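You operate a simulated robot arm through the tools that you are given. There is no shell and no other tool.

Carry out the task below with a simulated robot arm. There is one attempt and no reset: what you move stays moved.

TASK
Top up the foam cubes. At the end: there are three foam cubes in the tins drawer, made up from those on the upper deck of the blue trolley; whatever was shut is shut again. Leave all else as you found it, and nothing knocked over.

It is judged by the outcome, as a careful person would: the job done as asked, and still so three seconds after it is handed in. It fails if anything else is knocked over, pushed out of place, dropped, spilled or broken.

THE ROBOT
A 6-joint arm with a two-finger gripper, fixed in place. Base frame: the origin is on the floor under the middle of its stand, x ahead of it, y to its left, z up. Units: m, rad, N and s.
It reaches about 1.572 m from its shoulder. Its first joint turns from -2.897 to 2.897 rad. Payload 2.45 kg.
The TCP is the grasp point between the finger pads, 0.02 m short of the fingertips. In the tool frame z runs along the fingers and y along their closing line. The gripper opens to 0.14 m; its body begins 0.168 m behind the TCP.
Orientation is that of the tool frame in the base frame, as [roll, pitch, yaw] about the fixed x, y, z axes, in that order (R = Rz(yaw) Ry(pitch) Rx(roll)). With the fingers straight down and closing along the base's y, the tool's x points along the base's -x, its y along +y and its z along -z.

THE INTERFACE
- The arm moves only by the tool drive_tool. Its argument "deltas" is a list of rows, each a list of 7 numbers: the shift along the tool's x, y, z in units of 300 mm (1.0 is 300 mm), then the turn, a rotation vector about the tool's x, y, z in units of 120 degrees (1.0 is 120 degrees), then the opening, from 0 (shut) to 1 (fully open). In form: [[dx, dy, dz, rx, ry, rz, grip], ...]. A call has 1 to 20 rows; each row is the pose to reach, as a shift and turn from the pose commanded when the call began, along the tool's axes at that moment. A call with a number of a shift or a turn outside -1 to 1 is refused whole. Rows are played at 5 a second. More than 0.05 m and 0.15 rad between two rows, or a gripper value outside its range, and nothing of the call is played. Where a pose cannot be reached the arm comes as near as it can. A force on the tool above 40 N (or 10 N above the force at the start of the call, whichever is more), or a blocked arm, ends the call early, and 0.2 s more pass. The fingers move at their own pace (about 0.045 m/s each) and stop on an object; they squeeze with about 40 N. The grip force told is the motor's: it shows also when the fingers shut on nothing. Time passes only in rows, and 0.2 s behind the last, so rows that repeat a pose let the fingers close. It gives the time, the measured TCP pose, the force on the tool (base axes), the opening and the grip force at its end, in the units of the frame above (readings bear some noise), with the torque about the TCP (base axes, N m) and any sound that the robot's microphone picked up.
- Cameras (640 x 400 px; columns grow to the right, rows downward): "scene" is fixed at [0.0541, -0.5106, 1.5295]; the picture's right is [0.36, -0.93, 0.00], its down [-0.54, -0.20, -0.82] and it looks along [0.77, 0.29, -0.57] (base axes); focal length 315 px, centre (320, 200). "wrist" rides on the gripper at [0.078, 0.011, -0.209] in the tool frame; the picture's right is [-0.14, 0.99, 0.00], its down [-0.92, -0.13, -0.37] and it looks along [-0.37, -0.05, 0.93] (tool axes); focal length 280 px, centre (320, 200).
- grab_frame(camera): a new picture of that camera. It takes no simulated time.
- pixel_to_xyz(camera, pixels): there is no depth. For up to 12 entries [column, row, z] of the newest picture of that camera ("zoom" is the newest enlarged one), the place [x, y] in the base frame at which the ray of that pixel passes the height z, good to about 0.002 m, but the place of the scene camera against the robot may be out by one fixed shift of up to 0.025 m in any direction. It takes no simulated time.
- zoom(camera, box): a new picture of the part [left, top, right, bottom] of that camera's present view, enlarged. It takes no simulated time.
- job_done(): hands the job in; it is judged then, once.

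Leave the gripper open and the arm clear of the work at the hand-in unless told otherwise.

The tools are called after "Request:" by a JSON object that holds its "op" and its "data". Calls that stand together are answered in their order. drive_tool: Moves the arm, as the interface text tells. Its arguments: {"type":"object","properties":{"deltas":{"type":"array","items":{"type":"array","items":{"type":"number"}}}},"required":["deltas"]} The other tools are called the same way: grab_frame (camera) takes a picture; pixel_to_xyz (camera, pixels) gives the place at which the rays of pixels pass given heights; zoom (camera, box) takes an enlarged picture of a part of a camera's view; job_done () hands the job in.

At the start:

```text
clock: 0.0
tool_pos: [0.7162, -0.1033, 1.0215]
tool_rot: [-3.139, -0.001, 3.141]
wrist_force: [0.2, -0.1, -0.3]
ft_torque: [0.05, 0.04, 0.02]
opening: 0.1401
finger_force: 0.1
```

scene: 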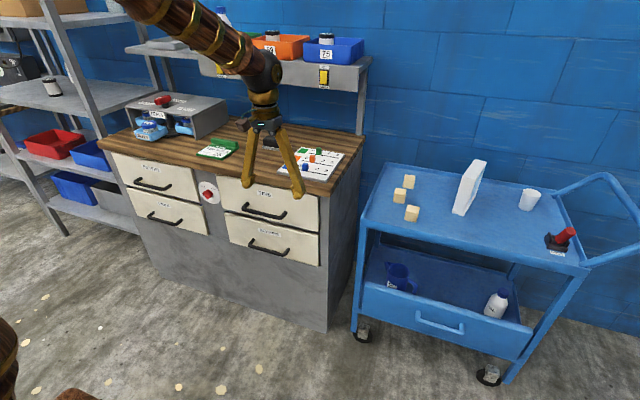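
wrist: 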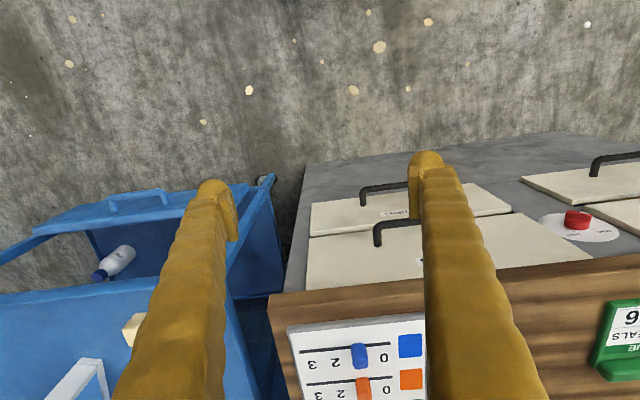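

I see a cabinet with four labelled drawers, a red knob or button between them, and a blue trolley with three cubes on its upper deck. I'll zoom in to read the labels and inspect the cubes.

Request:
{"op": "zoom", "data": {"camera": "scene", "box": [100, 140, 340, 290]}}

Request:
{"op": "zoom", "data": {"camera": "scene", "box": [340, 150, 600, 312]}}

Request:
{"op": "zoom", "data": {"camera": "scene", "box": [180, 110, 360, 222]}}

```text
2.67 times, centred on (220, 215) of scene
```

zoom: 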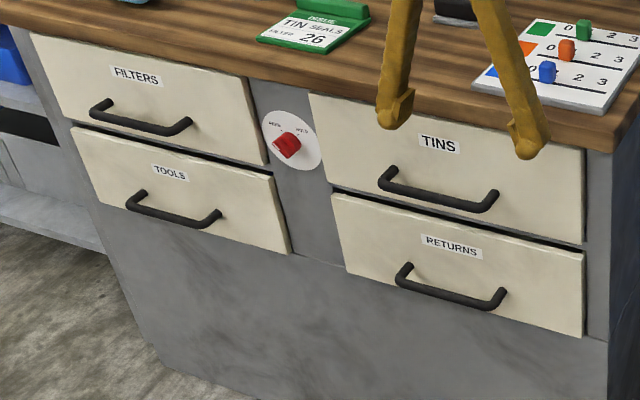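

```text
2.46 times, centred on (470, 231) of scene
```

zoom: 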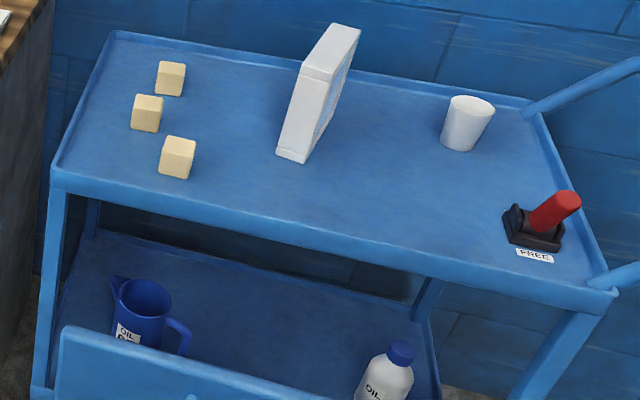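

```text
3.56 times, centred on (270, 166) of scene
```

zoom: 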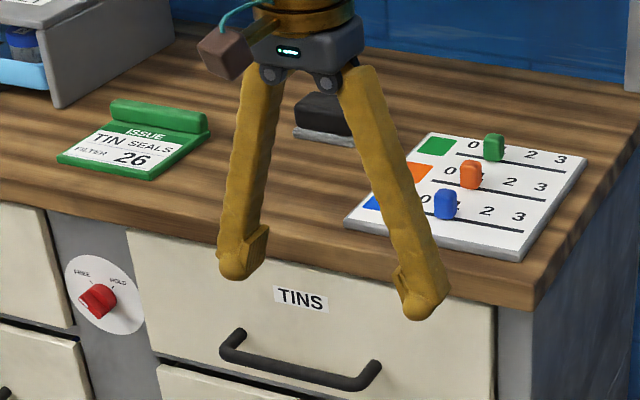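

The drawer I need is labelled TINS, top right. There's a selector knob between the drawer columns, so I'll read its markings and the notes on the bench before touching anything.

Request:
{"op": "zoom", "data": {"camera": "scene", "box": [190, 175, 230, 200]}}

Request:
{"op": "zoom", "data": {"camera": "scene", "box": [190, 130, 350, 230]}}

Request:
{"op": "zoom", "data": {"camera": "scene", "box": [120, 20, 380, 150]}}

Request:
{"op": "zoom", "data": {"camera": "wrist", "box": [280, 130, 640, 355]}}

```text
16.00 times, centred on (210, 188) of scene
```

zoom: 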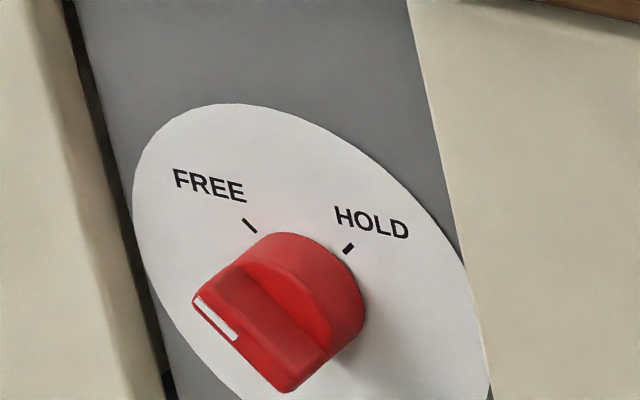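

```text
4.00 times, centred on (270, 180) of scene
```

zoom: 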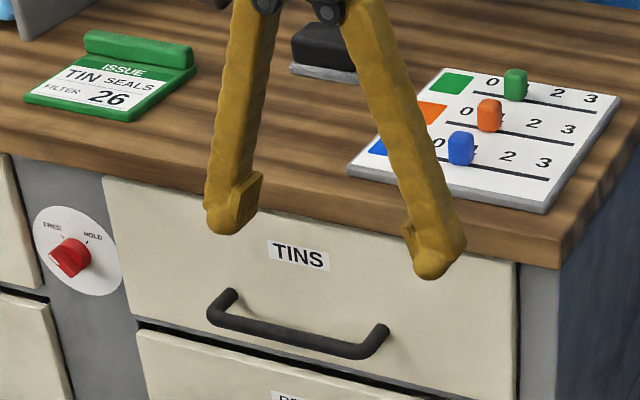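

```text
2.46 times, centred on (250, 85) of scene
```

zoom: 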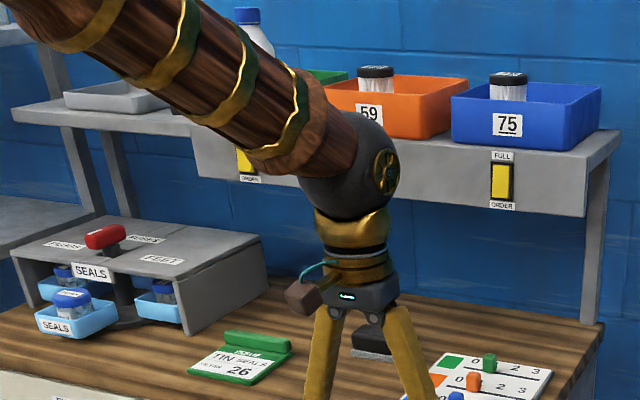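

```text
1.78 times, centred on (460, 242) of wrist
```

zoom: 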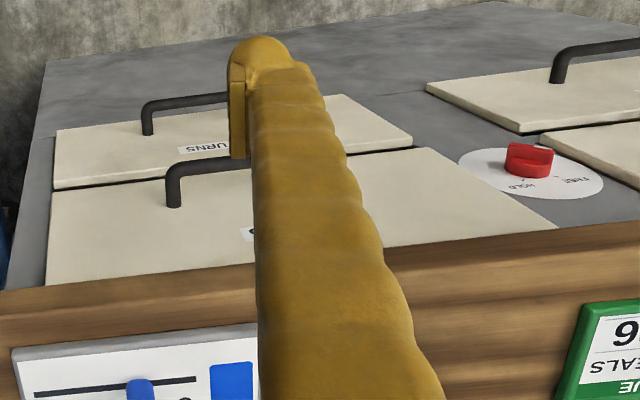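

The knob's ridge and its white mark line up with FREE. Next I'll estimate heights and positions by intersecting rays from both cameras: the handle, the bench edge, the cubes and the trolley deck.

Request:
{"op": "pixel_to_xyz", "data": {"camera": "scene", "pixels": [[243, 206, 0.7], [243, 206, 0.8], [287, 216, 0.7], [287, 216, 0.8], [329, 188, 0.8], [329, 188, 0.9], [409, 184, 0.7], [409, 184, 0.8], [400, 199, 0.8], [412, 218, 0.7], [412, 218, 0.8], [412, 218, 0.9]]}}

Request:
{"op": "pixel_to_xyz", "data": {"camera": "wrist", "pixels": [[380, 240, 0.7], [380, 240, 0.8], [270, 295, 0.8], [270, 295, 0.9], [127, 325, 0.7], [127, 325, 0.8], [577, 215, 0.7], [577, 215, 0.8], [640, 237, 0.8], [640, 237, 0.9]]}}

Request:
{"op": "zoom", "data": {"camera": "wrist", "box": [0, 160, 300, 400]}}

Request:
{"op": "zoom", "data": {"camera": "scene", "box": [530, 215, 594, 255]}}

```text
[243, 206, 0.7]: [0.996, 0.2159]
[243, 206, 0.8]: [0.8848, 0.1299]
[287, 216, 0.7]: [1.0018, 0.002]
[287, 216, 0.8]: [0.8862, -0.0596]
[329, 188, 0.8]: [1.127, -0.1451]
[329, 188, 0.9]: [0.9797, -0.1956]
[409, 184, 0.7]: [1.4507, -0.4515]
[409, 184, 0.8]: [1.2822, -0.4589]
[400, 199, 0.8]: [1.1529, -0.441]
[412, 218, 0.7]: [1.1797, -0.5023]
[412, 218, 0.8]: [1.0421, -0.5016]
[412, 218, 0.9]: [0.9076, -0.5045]
```

```text
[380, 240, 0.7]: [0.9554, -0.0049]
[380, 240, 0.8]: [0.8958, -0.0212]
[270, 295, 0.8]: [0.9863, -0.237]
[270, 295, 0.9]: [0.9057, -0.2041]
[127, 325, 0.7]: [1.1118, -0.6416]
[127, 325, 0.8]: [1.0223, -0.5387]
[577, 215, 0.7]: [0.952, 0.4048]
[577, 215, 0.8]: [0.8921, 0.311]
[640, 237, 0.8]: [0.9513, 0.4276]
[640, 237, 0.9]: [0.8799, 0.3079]
```

```text
1.67 times, centred on (150, 280) of wrist
```

zoom: 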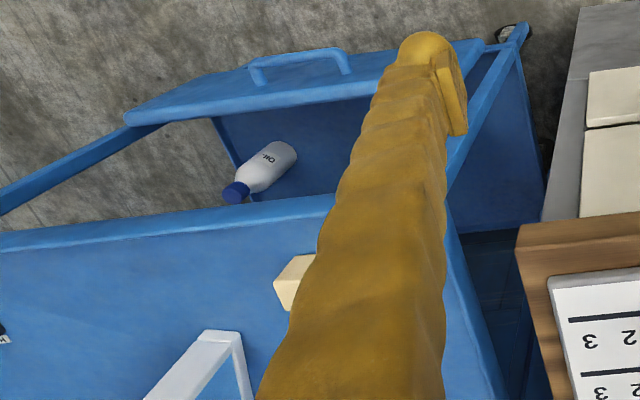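

```text
10.00 times, centred on (562, 235) of scene
```

zoom: 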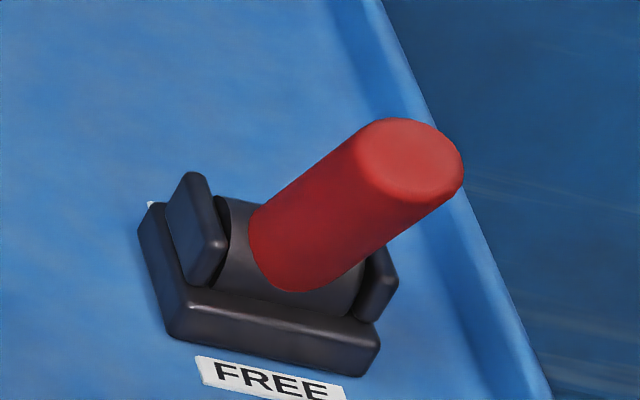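

Two-camera estimates put the TINS handle near x≈0.9, y from about −0.03 to 0.14, z≈0.75. I want a cleaner view of the drawer fronts, so I'll back the open gripper off about 0.18 m toward the base and look again. That space is free.

Request:
{"op": "drive_tool", "data": {"deltas": [[0.15, 0, 0, 0, 0, 0, 1], [0.3, 0, 0, 0, 0, 0, 1], [0.45, 0, 0, 0, 0, 0, 1], [0.6, 0, 0, 0, 0, 0, 1]]}}

Request:
{"op": "grab_frame", "data": {"camera": "wrist"}}

Request:
{"op": "grab_frame", "data": {"camera": "scene"}}

```text
clock: 1.0
tool_pos: [0.5349, -0.1035, 1.0233]
tool_rot: [-3.139, 0.0, -3.14]
wrist_force: [-0.1, 0.3, 0.2]
ft_torque: [0.01, -0.01, -0.01]
opening: 0.14
finger_force: 0.1
```

```text
taken
```

wrist: 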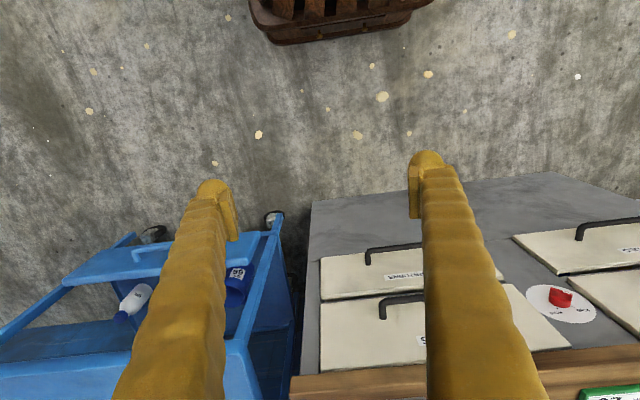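

```text
taken
```

scene: 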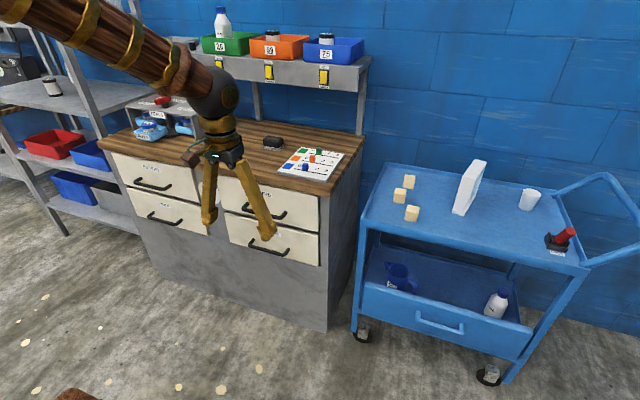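

The drawer fronts are clear, but the fingers block part of the view. I'll turn the tool −90° about its own axis so the closing line runs along x, which the handle needs, and move about 0.15 m left to sit in front of the TINS drawer. I'll stay high the whole way.

Request:
{"op": "drive_tool", "data": {"deltas": [[0, 0.045, 0, 0, 0, -0.068, 1], [0, 0.09, 0, 0, 0, -0.136, 1], [0, 0.135, 0, 0, 0, -0.204, 1], [0, 0.18, 0, 0, 0, -0.272, 1], [0, 0.225, 0, 0, 0, -0.34, 1], [0, 0.27, 0, 0, 0, -0.408, 1], [0, 0.315, 0, 0, 0, -0.476, 1], [0, 0.36, 0, 0, 0, -0.544, 1], [0, 0.405, 0, 0, 0, -0.612, 1], [0, 0.45, 0, 0, 0, -0.68, 1], [0, 0.5, 0, 0, 0, -0.75, 1]]}}

Request:
{"op": "grab_frame", "data": {"camera": "wrist"}}

Request:
{"op": "grab_frame", "data": {"camera": "scene"}}

```text
clock: 3.4
tool_pos: [0.5347, 0.0471, 1.0224]
tool_rot: [-3.14, -0.003, -1.567]
wrist_force: [0.7, -0.8, 0.2]
ft_torque: [-0.02, 0.0, -0.01]
opening: 0.1401
finger_force: 0.0
```

```text
taken
```

wrist: 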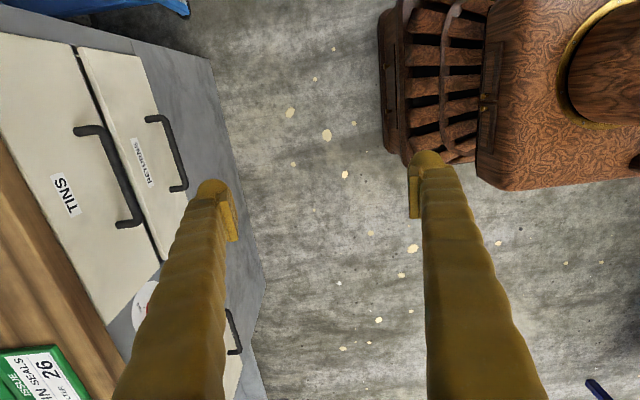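

```text
taken
```

scene: 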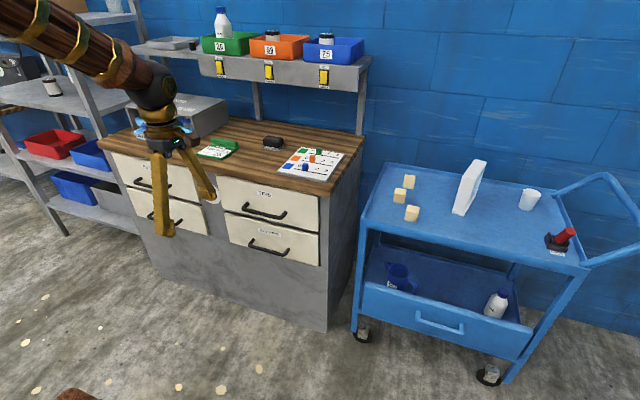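

The TINS handle now shows clearly in the wrist view, with the bar running from about (104,128) to (139,222). I'll take these rays now and pair them with a second view to triangulate.

Request:
{"op": "pixel_to_xyz", "data": {"camera": "wrist", "pixels": [[104, 129, 0.7], [104, 129, 0.8], [138, 221, 0.7], [138, 221, 0.8], [180, 120, 0.6], [180, 120, 0.7], [76, 131, 0.75], [118, 226, 0.75], [105, 325, 0.85], [0, 136, 0.85], [146, 300, 0.75]]}}

Request:
{"op": "pixel_to_xyz", "data": {"camera": "scene", "pixels": [[244, 208, 0.7], [244, 208, 0.75], [286, 217, 0.7], [286, 217, 0.75], [263, 213, 0.75]]}}

Request:
{"op": "zoom", "data": {"camera": "wrist", "box": [0, 30, 240, 330]}}

Request:
{"op": "zoom", "data": {"camera": "scene", "box": [190, 160, 350, 260]}}

```text
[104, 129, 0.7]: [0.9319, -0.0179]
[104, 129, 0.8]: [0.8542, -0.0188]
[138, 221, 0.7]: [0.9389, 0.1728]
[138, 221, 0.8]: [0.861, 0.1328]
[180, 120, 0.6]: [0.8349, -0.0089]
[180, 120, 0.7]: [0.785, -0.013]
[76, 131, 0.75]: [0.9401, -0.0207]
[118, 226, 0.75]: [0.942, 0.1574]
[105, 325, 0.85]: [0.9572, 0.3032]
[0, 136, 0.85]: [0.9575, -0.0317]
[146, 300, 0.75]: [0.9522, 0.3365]
```

```text
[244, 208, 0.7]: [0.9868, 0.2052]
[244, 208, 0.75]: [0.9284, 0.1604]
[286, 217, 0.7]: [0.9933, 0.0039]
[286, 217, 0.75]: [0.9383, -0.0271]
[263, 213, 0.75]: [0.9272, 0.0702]
```

```text
1.33 times, centred on (120, 180) of wrist
```

zoom: 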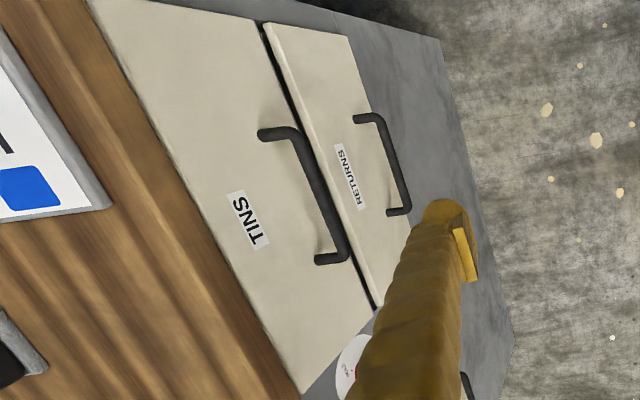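

```text
4.00 times, centred on (270, 210) of scene
```

zoom: 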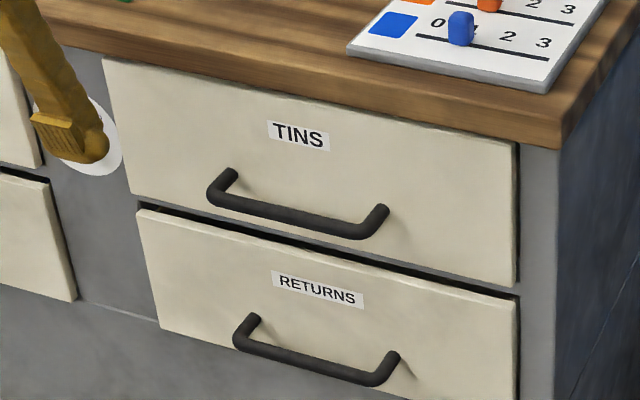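

Now I'll tilt the tool about 45° forward about its x axis, pointing the fingers toward the drawer front. This gives a second viewing angle and is also the approach I want for gripping the handle bar.

Request:
{"op": "drive_tool", "data": {"deltas": [[0, 0, 0, 0.0625, 0, 0, 1], [0, 0, 0, 0.125, 0, 0, 1], [0, 0, 0, 0.1875, 0, 0, 1], [0, 0, 0, 0.25, 0, 0, 1], [0, 0, 0, 0.3125, 0, 0, 1], [0, 0, 0, 0.375, 0, 0, 1]]}}

Request:
{"op": "grab_frame", "data": {"camera": "wrist"}}

Request:
{"op": "grab_frame", "data": {"camera": "scene"}}

```text
clock: 4.8
tool_pos: [0.5561, 0.0487, 1.0455]
tool_rot: [-2.4, -0.003, -1.575]
wrist_force: [0.2, -0.1, -0.2]
ft_torque: [-0.02, 0.01, 0.04]
opening: 0.14
finger_force: 0.1
out of reach, approached as far as the arm can: row 6
```

```text
taken
```

wrist: 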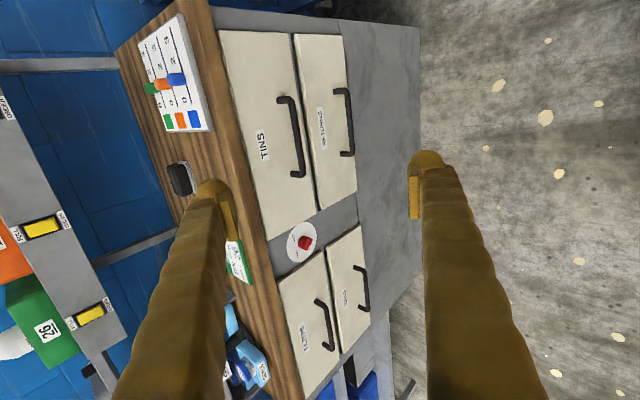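

```text
taken
```

scene: 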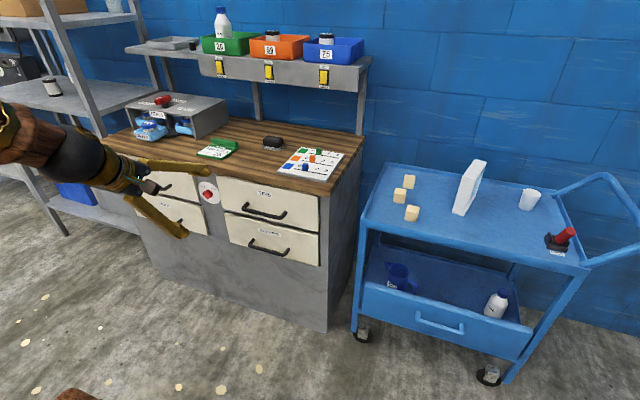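

The arm got to about 42° and hit a fold limit, so 45° isn't reachable this close to the base. I have a clear second view of the handle, so I'll zoom to pick exact pixels.

Request:
{"op": "zoom", "data": {"camera": "wrist", "box": [210, 20, 370, 260]}}

Request:
{"op": "zoom", "data": {"camera": "wrist", "box": [240, 80, 340, 190]}}

```text
1.67 times, centred on (290, 140) of wrist
```

zoom: 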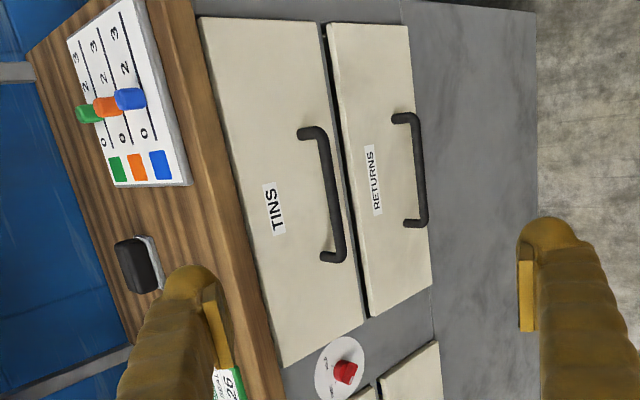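

```text
3.64 times, centred on (290, 135) of wrist
```

zoom: 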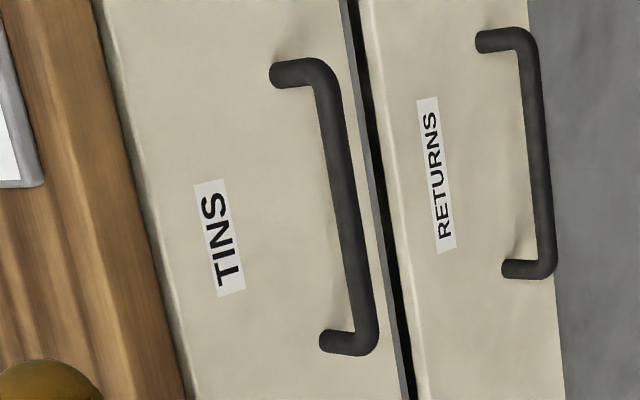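

I'll query rays for the handle's bar corners and post feet, plus bench-edge and drawer-front features, from this enlarged picture.

Request:
{"op": "pixel_to_xyz", "data": {"camera": "zoom", "pixels": [[325, 72, 0.7], [325, 72, 0.8], [365, 342, 0.7], [365, 342, 0.8], [345, 207, 0.7], [345, 207, 0.8], [275, 75, 0.7], [275, 75, 0.8], [325, 342, 0.7], [325, 342, 0.8], [160, 260, 0.8], [160, 260, 0.9]]}}

Request:
{"op": "pixel_to_xyz", "data": {"camera": "wrist", "pixels": [[218, 32, 0.8], [218, 32, 0.9], [268, 235, 0.8], [268, 235, 0.9], [210, 8, 0.8], [210, 8, 0.9], [304, 400, 0.8], [304, 400, 0.9], [305, 242, 0.7], [305, 242, 0.8]]}}

```text
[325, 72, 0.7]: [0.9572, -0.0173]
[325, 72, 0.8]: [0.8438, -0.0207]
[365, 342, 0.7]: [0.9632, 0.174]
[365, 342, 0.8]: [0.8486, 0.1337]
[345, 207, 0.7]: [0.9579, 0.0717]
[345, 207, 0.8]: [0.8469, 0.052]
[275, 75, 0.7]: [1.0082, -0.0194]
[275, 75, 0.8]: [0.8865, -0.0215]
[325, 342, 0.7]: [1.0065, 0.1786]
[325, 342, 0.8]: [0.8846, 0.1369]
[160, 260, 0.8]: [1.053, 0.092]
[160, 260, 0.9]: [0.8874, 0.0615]
```

```text
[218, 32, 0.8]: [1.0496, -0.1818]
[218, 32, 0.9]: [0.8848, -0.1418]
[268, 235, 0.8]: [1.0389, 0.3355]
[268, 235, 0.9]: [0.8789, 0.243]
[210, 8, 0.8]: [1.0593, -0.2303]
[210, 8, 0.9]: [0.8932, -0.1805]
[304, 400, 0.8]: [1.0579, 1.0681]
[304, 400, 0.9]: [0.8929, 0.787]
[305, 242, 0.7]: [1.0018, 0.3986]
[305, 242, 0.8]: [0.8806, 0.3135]
```

Triangulating the two views gives the bar axis at x≈0.880, z≈0.767, running from y≈−0.019 to 0.147. The drawer face is at x≈0.926 and the cabinet is square to the base axes within about 1°. Before gripping, I'll check that the arm can hold this tilt at about x=0.62, z=0.80, in open space in front of the drawer, since the pull must end around there.

Request:
{"op": "drive_tool", "data": {"deltas": [[-0.01, 0.054, 0.12, 0, 0, 0, 1], [-0.02, 0.108, 0.24, 0, 0, 0, 1], [-0.03, 0.162, 0.36, 0, 0, 0, 1], [-0.04, 0.216, 0.48, 0, 0, 0, 1], [-0.05, 0.27, 0.6, 0, 0, 0, 1], [-0.057, 0.323, 0.723, 0, 0, 0, 1]]}}

Request:
{"op": "grab_frame", "data": {"camera": "wrist"}}

Request:
{"op": "grab_frame", "data": {"camera": "scene"}}

```text
clock: 6.2
tool_pos: [0.6936, 0.076, 0.8389]
tool_rot: [-2.362, -0.011, -1.58]
wrist_force: [0.4, -0.1, 0.6]
ft_torque: [0.03, 0.05, -0.01]
opening: 0.1402
finger_force: 0.1
out of reach, approached as far as the arm can: row 1, 2, 3, 4, 5, 6
```

```text
taken
```

wrist: 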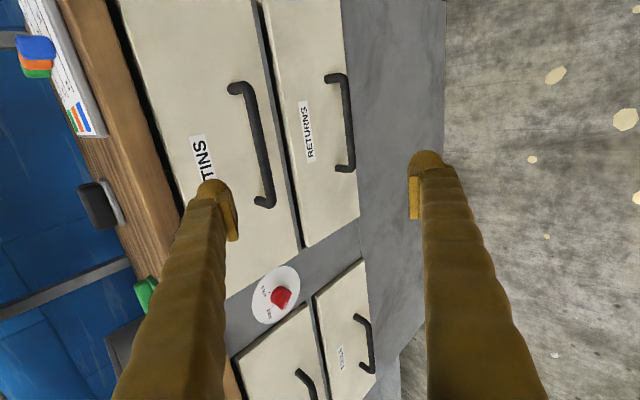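

```text
taken
```

scene: 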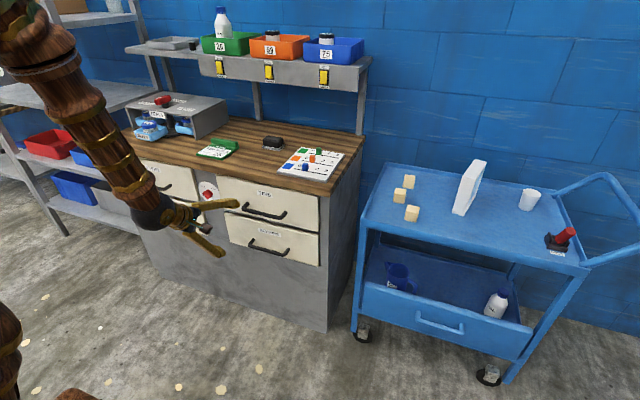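

With a fixed 45° tilt the arm can't get closer than about x=0.69 at this height. That's workable: I can start the pull tilted and reduce the tilt about the round bar as the drawer comes out. First I'll step to a reachable pre-grasp area and check how commanded and measured poses compare.

Request:
{"op": "drive_tool", "data": {"deltas": [[0, -0.118, 0.04, 0, 0, 0, 1], [0, -0.236, 0.08, 0, 0, 0, 1], [0, -0.3535, 0.118, 0, 0, 0, 1]]}}

```text
clock: 7.0
tool_pos: [0.7906, 0.0781, 0.8905]
tool_rot: [-2.357, -0.002, -1.568]
wrist_force: [0.8, 0.6, -0.2]
ft_torque: [0.02, 0.03, 0.0]
opening: 0.1397
finger_force: 0.1
```

The reference is the pose actually reached, now (0.791, 0.078, 0.891) at 45°. I'll take a closer wrist view of the handle to refine its position.

Request:
{"op": "grab_frame", "data": {"camera": "wrist"}}

Request:
{"op": "zoom", "data": {"camera": "wrist", "box": [140, 0, 340, 250]}}

Request:
{"op": "grab_frame", "data": {"camera": "scene"}}

```text
taken
```

wrist: 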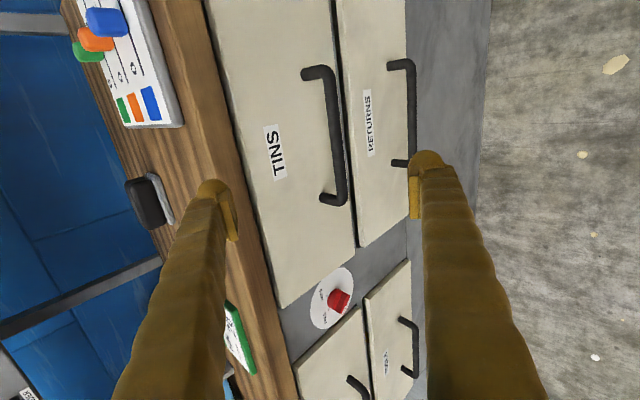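

```text
1.60 times, centred on (240, 125) of wrist
```

zoom: 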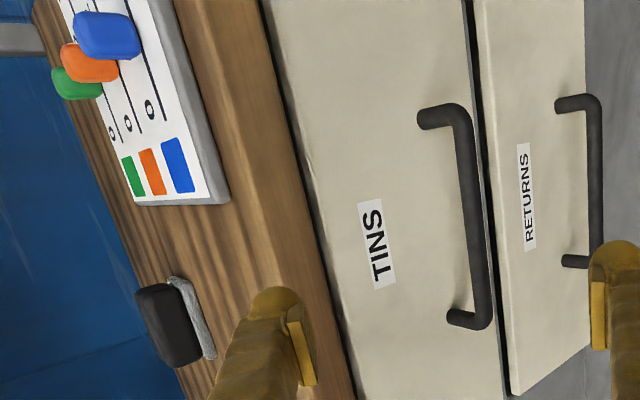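

```text
taken
```

scene: 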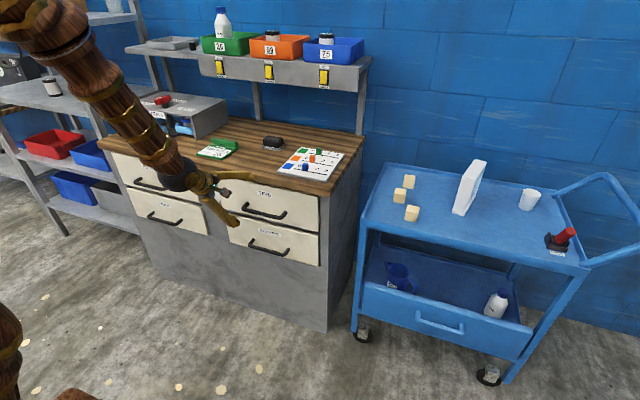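

I'll query the bar corner and post feet rays from this view, along with the bench edge and drawer edges.

Request:
{"op": "pixel_to_xyz", "data": {"camera": "zoom", "pixels": [[460, 115, 0.7], [460, 115, 0.8], [474, 215, 0.7], [474, 215, 0.8], [486, 318, 0.7], [486, 318, 0.8], [425, 118, 0.77], [452, 320, 0.77], [265, 0, 0.85], [345, 330, 0.85], [220, 200, 0.9], [300, 170, 0.9]]}}

```text
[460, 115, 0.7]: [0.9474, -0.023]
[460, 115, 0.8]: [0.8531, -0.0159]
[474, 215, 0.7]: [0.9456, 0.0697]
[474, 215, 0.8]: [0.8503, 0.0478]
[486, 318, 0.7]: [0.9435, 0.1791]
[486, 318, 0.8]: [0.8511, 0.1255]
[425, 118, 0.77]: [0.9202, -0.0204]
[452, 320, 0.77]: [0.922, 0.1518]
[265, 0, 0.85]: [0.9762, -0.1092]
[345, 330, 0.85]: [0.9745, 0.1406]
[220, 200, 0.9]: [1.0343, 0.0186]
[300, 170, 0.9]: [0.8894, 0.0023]
```

The views agree on the bar being near x≈0.884, z≈0.765, with its middle at y≈0.064. To clear the bench overhang I'll increase the tilt to about 65°, move to a pre-grasp point about 9 cm short of the bar, and narrow the fingers to about 55 mm so they fit between bar and drawer face.

Request:
{"op": "drive_tool", "data": {"deltas": [[0.012, 0.045, 0.06, 0.0417, 0, 0, 0.8], [0.024, 0.09, 0.12, 0.0833, 0, 0, 0.6], [0.036, 0.135, 0.18, 0.125, 0, 0, 0.4], [0.047, 0.18, 0.237, 0.1667, 0, 0, 0.39], [0.047, 0.18, 0.237, 0.1667, 0, 0, 0.39], [0.047, 0.18, 0.237, 0.1667, 0, 0, 0.39]]}}

Request:
{"op": "grab_frame", "data": {"camera": "wrist"}}

Request:
{"op": "grab_frame", "data": {"camera": "scene"}}

```text
clock: 8.4
tool_pos: [0.8006, 0.0951, 0.8056]
tool_rot: [-2.008, -0.023, -1.615]
wrist_force: [-0.9, -0.6, 0.4]
ft_torque: [0.0, -0.01, 0.01]
opening: 0.0547
finger_force: 0.1
out of reach, approached as far as the arm can: row 1, 2, 3, 4, 5, 6
```

```text
taken
```

wrist: 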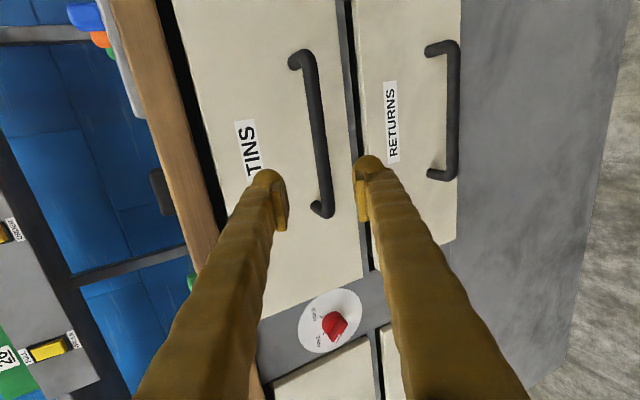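

```text
taken
```

scene: 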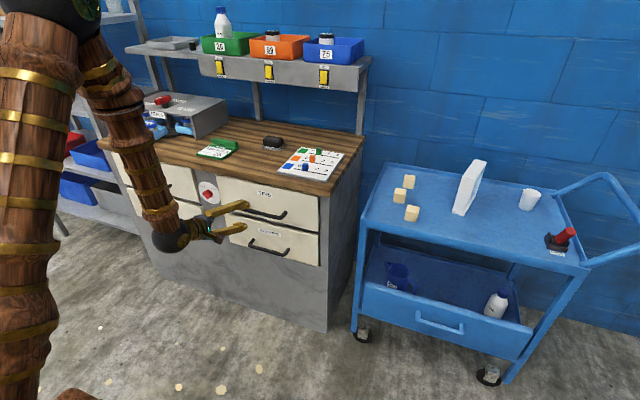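

The tool reached the 65° tilt, but the arm is at a fold limit and drifted to y=0.095, which is still well within the handle's span. The bar lies between the fingertips in the wrist view. Moving forward should relieve the limit, so I'll advance 4 cm, recover the small yaw error, ease the tilt to about 61°, and re-check.

Request:
{"op": "drive_tool", "data": {"deltas": [[0.025, 0, 0.06, -0.017, -0.012, 0, 0.39], [0.05, 0, 0.13, -0.034, -0.0237, 0.001, 0.39]]}}

Request:
{"op": "grab_frame", "data": {"camera": "wrist"}}

```text
clock: 9.0
tool_pos: [0.834, 0.1214, 0.7961]
tool_rot: [-2.085, -0.013, -1.588]
wrist_force: [0.7, 1.1, -0.9]
ft_torque: [0.02, -0.01, 0.0]
opening: 0.0548
finger_force: 0.0
out of reach, approached as far as the arm can: row 1, 2
```

```text
taken
```

wrist: 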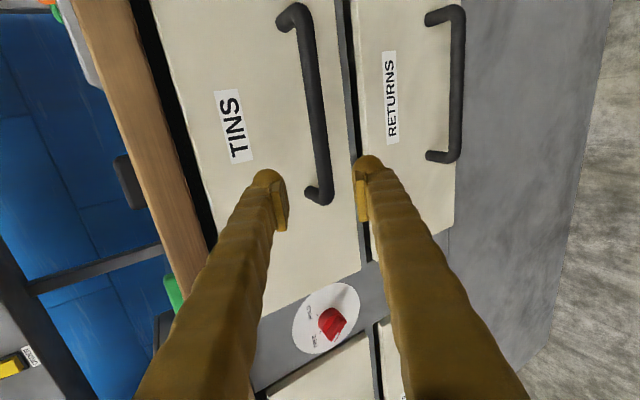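

The arm keeps drifting toward +y under this tilt, so some wrist joint limit is in play. I'll look at the arm's posture before going on.

Request:
{"op": "grab_frame", "data": {"camera": "scene"}}

Request:
{"op": "zoom", "data": {"camera": "scene", "box": [0, 0, 340, 280]}}

```text
taken
```

scene: 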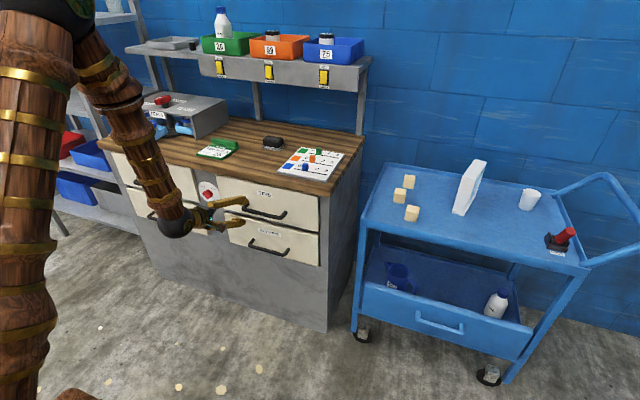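

```text
1.43 times, centred on (170, 140) of scene
```

zoom: 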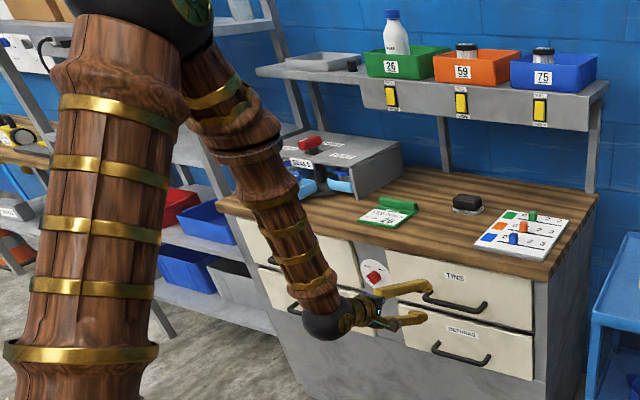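

The forearm hangs nearly straight down with the gripper turned out, so a wrist roll joint may be near its limit after my −90° turn. I'll back off to free space at 45° tilt, then roll the tool 180° the other way. The gripper is symmetric, so the grip will be identical.

Request:
{"op": "drive_tool", "data": {"deltas": [[0.03, -0.037, -0.11, -0.032, 0, 0, 0.39], [0.06, -0.074, -0.22, -0.064, 0, 0, 0.39], [0.09, -0.111, -0.33, -0.096, 0, 0, 0.39], [0.12, -0.148, -0.443, -0.129, 0, 0, 0.39]]}}

```text
clock: 10.0
tool_pos: [0.7389, 0.0868, 0.8994]
tool_rot: [-2.356, -0.01, -1.586]
wrist_force: [0.0, -0.4, 0.4]
ft_torque: [0.05, -0.02, 0.04]
opening: 0.0547
finger_force: 0.0
```

Back at (0.739, 0.087, 0.899) with a 45° tilt and no limit reported. Now I'll roll +90° about the tool axis, followed by another +90°.

Request:
{"op": "drive_tool", "data": {"deltas": [[0, 0, 0, 0, 0, 0.068, 0.39], [0, 0, 0, 0, 0, 0.136, 0.39], [0, 0, 0, 0, 0, 0.204, 0.39], [0, 0, 0, 0, 0, 0.272, 0.39], [0, 0, 0, 0, 0, 0.34, 0.39], [0, 0, 0, 0, 0, 0.408, 0.39], [0, 0, 0, 0, 0, 0.476, 0.39], [0, 0, 0, 0, 0, 0.544, 0.39], [0, 0, 0, 0, 0, 0.612, 0.39], [0, 0, 0, 0, 0, 0.68, 0.39], [0, 0, 0, 0, 0, 0.75, 0.39]]}}

Request:
{"op": "drive_tool", "data": {"deltas": [[0, 0, 0, 0, 0, 0.068, 0.39], [0, 0, 0, 0, 0, 0.136, 0.39], [0, 0, 0, 0, 0, 0.204, 0.39], [0, 0, 0, 0, 0, 0.272, 0.39], [0, 0, 0, 0, 0, 0.34, 0.39], [0, 0, 0, 0, 0, 0.408, 0.39], [0, 0, 0, 0, 0, 0.476, 0.39], [0, 0, 0, 0, 0, 0.544, 0.39], [0, 0, 0, 0, 0, 0.612, 0.39], [0, 0, 0, 0, 0, 0.68, 0.39], [0, 0, 0, 0, 0, 0.75, 0.39]]}}

Request:
{"op": "grab_frame", "data": {"camera": "wrist"}}

Request:
{"op": "grab_frame", "data": {"camera": "scene"}}

```text
clock: 12.4
tool_pos: [0.7383, 0.0897, 0.901]
tool_rot: [-3.128, 0.788, 3.132]
wrist_force: [0.7, -0.5, 0.1]
ft_torque: [0.03, 0.04, -0.04]
opening: 0.0545
finger_force: 0.1
```

```text
clock: 14.8
tool_pos: [0.713, 0.1024, 0.9369]
tool_rot: [2.521, 0.011, 1.747]
wrist_force: [-1.2, 0.4, 0.3]
ft_torque: [0.01, 0.0, -0.04]
opening: 0.0543
finger_force: 0.0
out of reach, approached as far as the arm can: row 2, 3, 4, 5, 6, 7, 8, 9, 10, 11
```

```text
taken
```

wrist: 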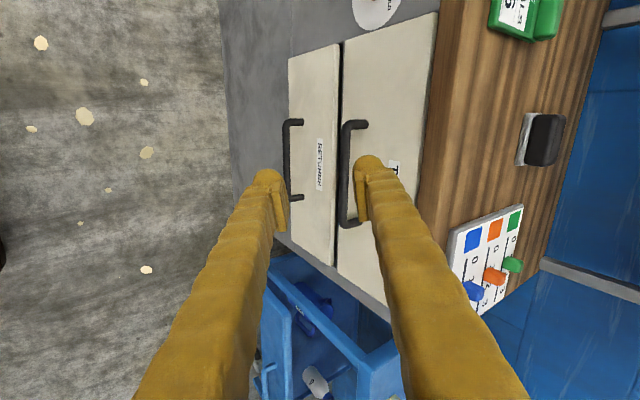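

```text
taken
```

scene: 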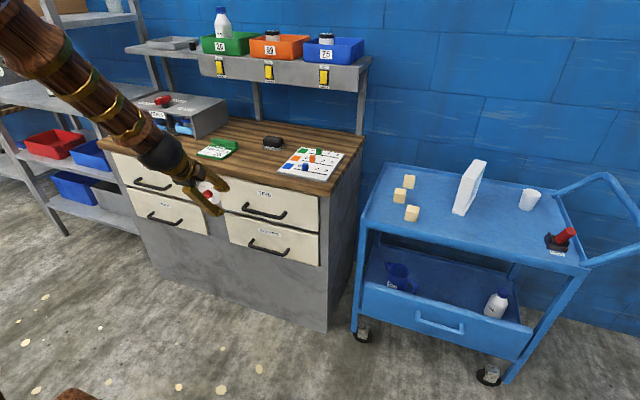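

Rolling this way is worse: the arm stopped at a 35° tilt with a yaw error. I think the wrist passes near its singular pose (tool aligned with the forearm) while off the arm's central plane, and a joint winds to its limit. I'll unwind to straight-down at y=0, then repeat the roll and tilt in-plane.

Request:
{"op": "drive_tool", "data": {"deltas": [[-0.0252, -0.0081, -0.0269, 0.0202, 0.0175, -0.0535, 0.39], [-0.0503, -0.0162, -0.0538, 0.0404, 0.035, -0.107, 0.39], [-0.0755, -0.0243, -0.0808, 0.0606, 0.0525, -0.1605, 0.39], [-0.1007, -0.0323, -0.1077, 0.0808, 0.07, -0.214, 0.39], [-0.1258, -0.0404, -0.1346, 0.101, 0.0875, -0.2675, 0.39], [-0.151, -0.0485, -0.1615, 0.1213, 0.105, -0.321, 0.39], [-0.1762, -0.0566, -0.1884, 0.1415, 0.1225, -0.3745, 0.39], [-0.2013, -0.0647, -0.2153, 0.1617, 0.14, -0.428, 0.39], [-0.2265, -0.0728, -0.2423, 0.1819, 0.1575, -0.4815, 0.39], [-0.2517, -0.0808, -0.2692, 0.2021, 0.175, -0.535, 0.39], [-0.2768, -0.0889, -0.2961, 0.2223, 0.1925, -0.5885, 0.39], [-0.302, -0.097, -0.323, 0.2425, 0.21, -0.642, 0.39]]}}

Request:
{"op": "grab_frame", "data": {"camera": "scene"}}

```text
clock: 17.4
tool_pos: [0.6493, 0.0174, 0.9724]
tool_rot: [2.941, 0.055, 3.001]
wrist_force: [0.2, 0.3, -0.5]
ft_torque: [0.01, 0.0, 0.02]
opening: 0.0547
finger_force: 0.0
out of reach, approached as far as the arm can: row 1, 2, 3, 4, 5, 6, 7, 8, 9, 10, 11, 12
```

```text
taken
```

scene: 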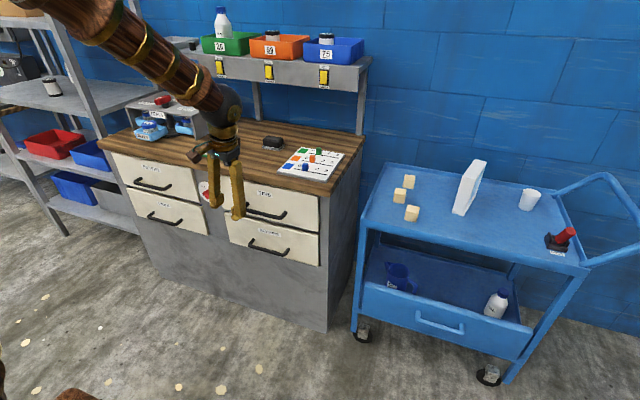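

The tool is stuck with an 11° sideways lean, which fits the picture: the forearm-roll joint is wound to its end stop. I can unwind it by swinging the tool around the near-aligned pose on the +y side. So I'll go to a 45° forward tilt with about +20° yaw at (0.75, 0.08, 0.90), still in free space.

Request:
{"op": "drive_tool", "data": {"deltas": [[-0.0413, 0.0282, 0.0433, -0.0011, -0.0453, -0.0359, 0.39], [-0.0827, 0.0564, 0.0866, -0.0022, -0.0907, -0.0717, 0.39], [-0.124, 0.0846, 0.1299, -0.0033, -0.136, -0.1076, 0.39], [-0.1654, 0.1127, 0.1731, -0.0043, -0.1813, -0.1434, 0.39], [-0.2067, 0.1409, 0.2164, -0.0054, -0.2266, -0.1793, 0.39], [-0.2481, 0.1691, 0.2597, -0.0065, -0.272, -0.2151, 0.39], [-0.2894, 0.1973, 0.303, -0.0076, -0.3173, -0.251, 0.39]]}}

```text
clock: 19.2
tool_pos: [0.7287, 0.0996, 0.8882]
tool_rot: [3.029, 0.733, -2.836]
wrist_force: [0.2, 0.2, 0.2]
ft_torque: [0.01, 0.0, -0.02]
opening: 0.0545
finger_force: 0.0
out of reach, approached as far as the arm can: row 6
stopped in row 7: the arm was blocked; the commanded pose is now the measured one
```

The call stopped with "arm was blocked", but the forces read near zero. I'll look at both cameras to make sure nothing is being touched.

Request:
{"op": "grab_frame", "data": {"camera": "scene"}}

Request:
{"op": "grab_frame", "data": {"camera": "wrist"}}

```text
taken
```

scene: 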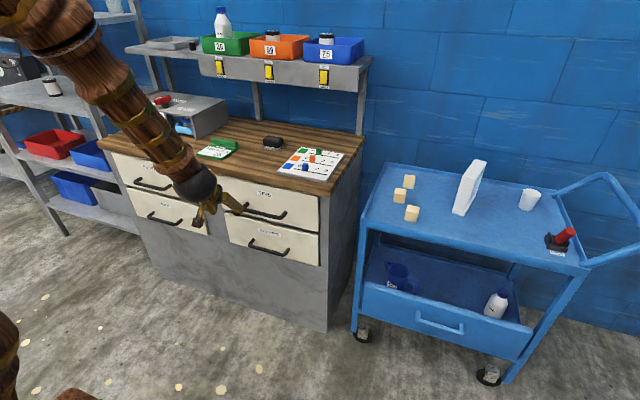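

```text
taken
```

wrist: 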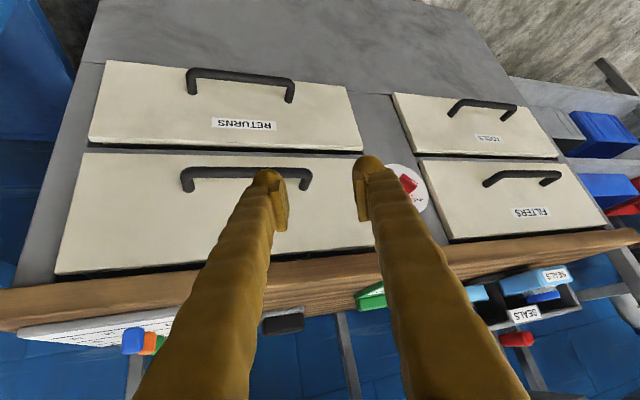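

Nothing is touching; the wrist joints simply couldn't follow the fast re-orientation. I'll carry on around the aligned pose more slowly, heading to a 60° tilt with +14° yaw at about (0.80, 0.08, 0.80).

Request:
{"op": "drive_tool", "data": {"deltas": [[0.005, -0.022, 0.043, 0.0095, -0.019, 0.001, 0.39], [0.011, -0.043, 0.085, 0.019, -0.038, 0.0025, 0.39], [0.016, -0.065, 0.128, 0.0285, -0.057, 0.004, 0.39], [0.022, -0.087, 0.17, 0.038, -0.0755, 0.005, 0.39], [0.027, -0.108, 0.213, 0.0475, -0.094, 0.006, 0.39], [0.032, -0.13, 0.255, 0.057, -0.113, 0.0075, 0.39], [0.038, -0.151, 0.298, 0.0665, -0.132, 0.009, 0.39], [0.043, -0.173, 0.34, 0.076, -0.151, 0.01, 0.39]]}}

Request:
{"op": "grab_frame", "data": {"camera": "scene"}}

```text
clock: 21.0
tool_pos: [0.8015, 0.0808, 0.8003]
tool_rot: [-3.142, 1.048, -2.897]
wrist_force: [-0.1, 0.0, 0.2]
ft_torque: [-0.01, -0.01, -0.03]
opening: 0.0547
finger_force: 0.1
```

```text
taken
```

scene: 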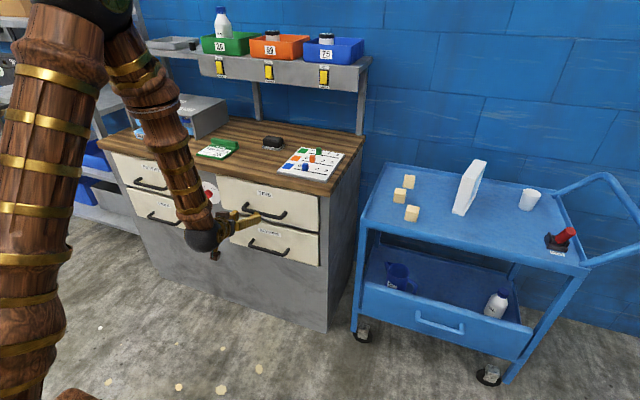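

That worked: the pose was reached exactly, with no limits reported. Now I'll roll the tool +90° and remove the yaw, ending at a 60° tilt with the closing line in the vertical plane at pre-grasp (0.806, 0.064, 0.81).

Request:
{"op": "drive_tool", "data": {"deltas": [[-0.0024, -0.0049, -0.0013, 0.0067, -0.0067, 0.0671, 0.39], [-0.0048, -0.0098, -0.0027, 0.0134, -0.0134, 0.1342, 0.39], [-0.0072, -0.0147, -0.004, 0.0202, -0.0202, 0.2013, 0.39], [-0.0097, -0.0197, -0.0053, 0.0269, -0.0269, 0.2684, 0.39], [-0.0121, -0.0246, -0.0067, 0.0336, -0.0336, 0.3355, 0.39], [-0.0145, -0.0295, -0.008, 0.0403, -0.0403, 0.4026, 0.39], [-0.0169, -0.0344, -0.0093, 0.0471, -0.047, 0.4697, 0.39], [-0.0193, -0.0393, -0.0107, 0.0538, -0.0537, 0.5368, 0.39], [-0.0217, -0.0442, -0.012, 0.0605, -0.0605, 0.6039, 0.39], [-0.0242, -0.0492, -0.0133, 0.0672, -0.0672, 0.671, 0.39], [-0.0266, -0.0541, -0.0147, 0.074, -0.0739, 0.7381, 0.39], [-0.029, -0.059, -0.016, 0.0807, -0.0806, 0.8052, 0.39]]}}

Request:
{"op": "grab_frame", "data": {"camera": "wrist"}}

Request:
{"op": "grab_frame", "data": {"camera": "scene"}}

```text
clock: 23.6
tool_pos: [0.8048, 0.0632, 0.8095]
tool_rot: [2.094, -0.001, 1.571]
wrist_force: [0.1, 0.1, -0.9]
ft_torque: [-0.03, 0.0, 0.01]
opening: 0.055
finger_force: 0.1
```

```text
taken
```

wrist: 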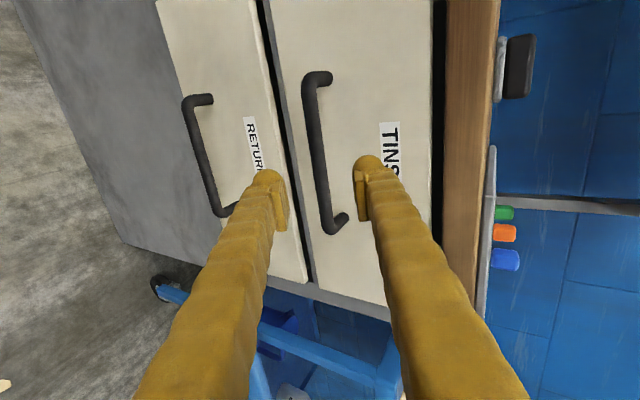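

```text
taken
```

scene: 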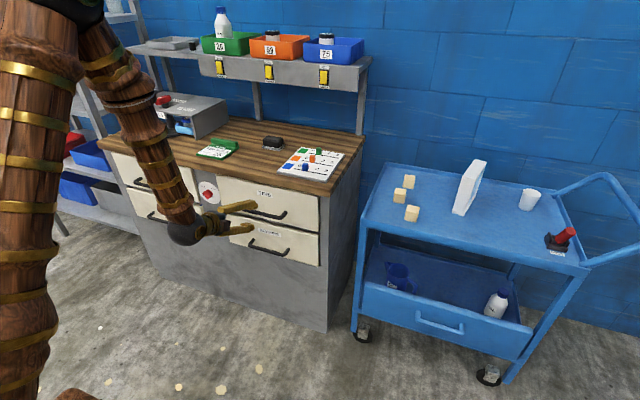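

Reached exactly: (0.805, 0.063, 0.8095) at 60° tilt, and the bar runs down the middle between the fingertips. I'll refine the bar position from this close view before moving in.

Request:
{"op": "pixel_to_xyz", "data": {"camera": "wrist", "pixels": [[309, 82, 0.74], [309, 82, 0.78], [318, 150, 0.74], [318, 150, 0.78], [327, 226, 0.74], [327, 226, 0.78], [345, 217, 0.75], [345, 217, 0.77], [328, 76, 0.75], [328, 76, 0.77], [445, 150, 0.86], [490, 150, 0.9]]}}

Request:
{"op": "zoom", "data": {"camera": "wrist", "box": [240, 50, 500, 300]}}

```text
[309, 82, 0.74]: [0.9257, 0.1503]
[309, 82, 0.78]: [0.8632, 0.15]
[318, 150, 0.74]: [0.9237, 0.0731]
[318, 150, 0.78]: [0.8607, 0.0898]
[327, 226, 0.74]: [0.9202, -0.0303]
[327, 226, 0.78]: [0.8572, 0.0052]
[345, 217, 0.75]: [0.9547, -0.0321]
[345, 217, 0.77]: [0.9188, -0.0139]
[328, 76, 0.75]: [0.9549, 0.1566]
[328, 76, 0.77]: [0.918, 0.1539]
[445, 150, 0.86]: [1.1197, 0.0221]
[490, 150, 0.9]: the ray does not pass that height
```

```text
1.60 times, centred on (370, 175) of wrist
```

zoom: 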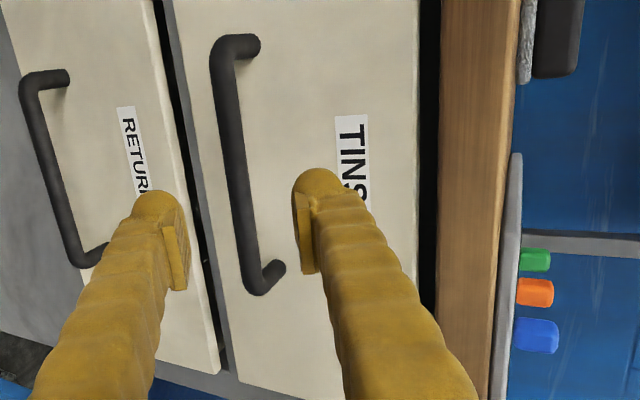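

Combined estimate: bar axis at (0.880, 0.064, 0.768) and drawer face at x≈0.92. Straight along the tool axis the bar is about 86 mm ahead and laterally centred within 2 mm. I'll narrow the opening to 45 mm, advance 76 mm so the tips stay off the face, and then look.

Request:
{"op": "drive_tool", "data": {"deltas": [[0, 0.003, 0.06, 0, 0, 0, 0.32], [0, 0.005, 0.125, 0, 0, 0, 0.32], [0, 0.005, 0.19, 0, 0, 0, 0.32], [0, 0.005, 0.253, 0, 0, 0, 0.32], [0, 0.005, 0.253, 0, 0, 0, 0.32]]}}

Request:
{"op": "grab_frame", "data": {"camera": "wrist"}}

Request:
{"op": "zoom", "data": {"camera": "scene", "box": [170, 160, 330, 260]}}

```text
clock: 24.8
tool_pos: [0.8716, 0.0629, 0.7741]
tool_rot: [2.093, -0.002, 1.573]
wrist_force: [-0.2, 0.5, -0.2]
ft_torque: [-0.06, 0.03, 0.03]
opening: 0.0449
finger_force: 0.1
```

```text
taken
```

wrist: 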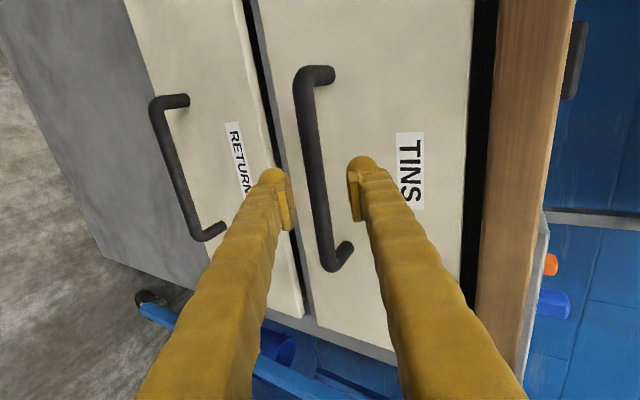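

```text
4.00 times, centred on (250, 210) of scene
```

zoom: 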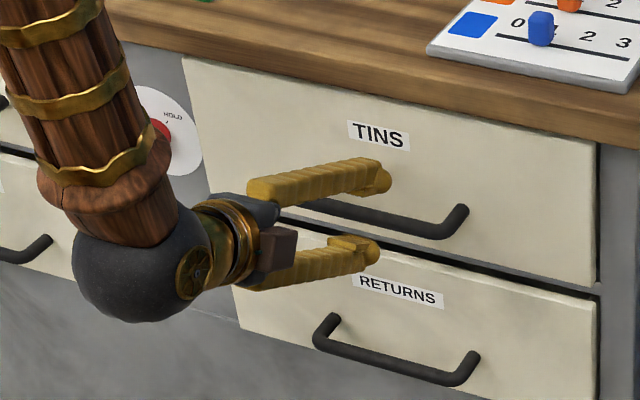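

The bar passes cleanly between the pads, upper finger above and lower finger below. No contact forces. Closing on the bar.

Request:
{"op": "drive_tool", "data": {"deltas": [[0, 0, 0, 0, 0, 0, 0], [0, 0, 0, 0, 0, 0, 0], [0, 0, 0, 0, 0, 0, 0], [0, 0, 0, 0, 0, 0, 0]]}}

Request:
{"op": "grab_frame", "data": {"camera": "wrist"}}

```text
clock: 25.8
tool_pos: [0.87, 0.0623, 0.7727]
tool_rot: [2.096, 0.0, 1.572]
wrist_force: [-20.7, -1.0, -12.3]
ft_torque: [-0.66, 0.31, 0.41]
opening: 0.0084
finger_force: 36.1
```

```text
taken
```

wrist: 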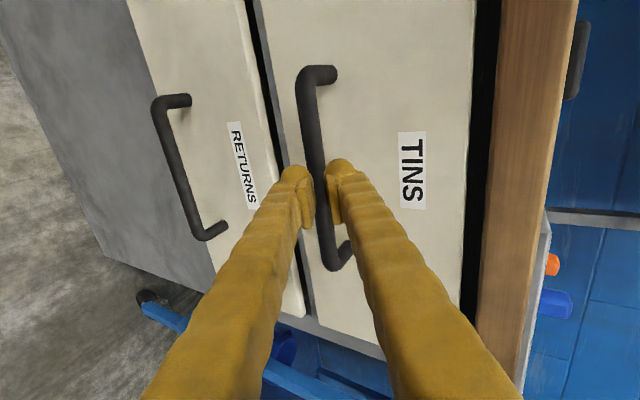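

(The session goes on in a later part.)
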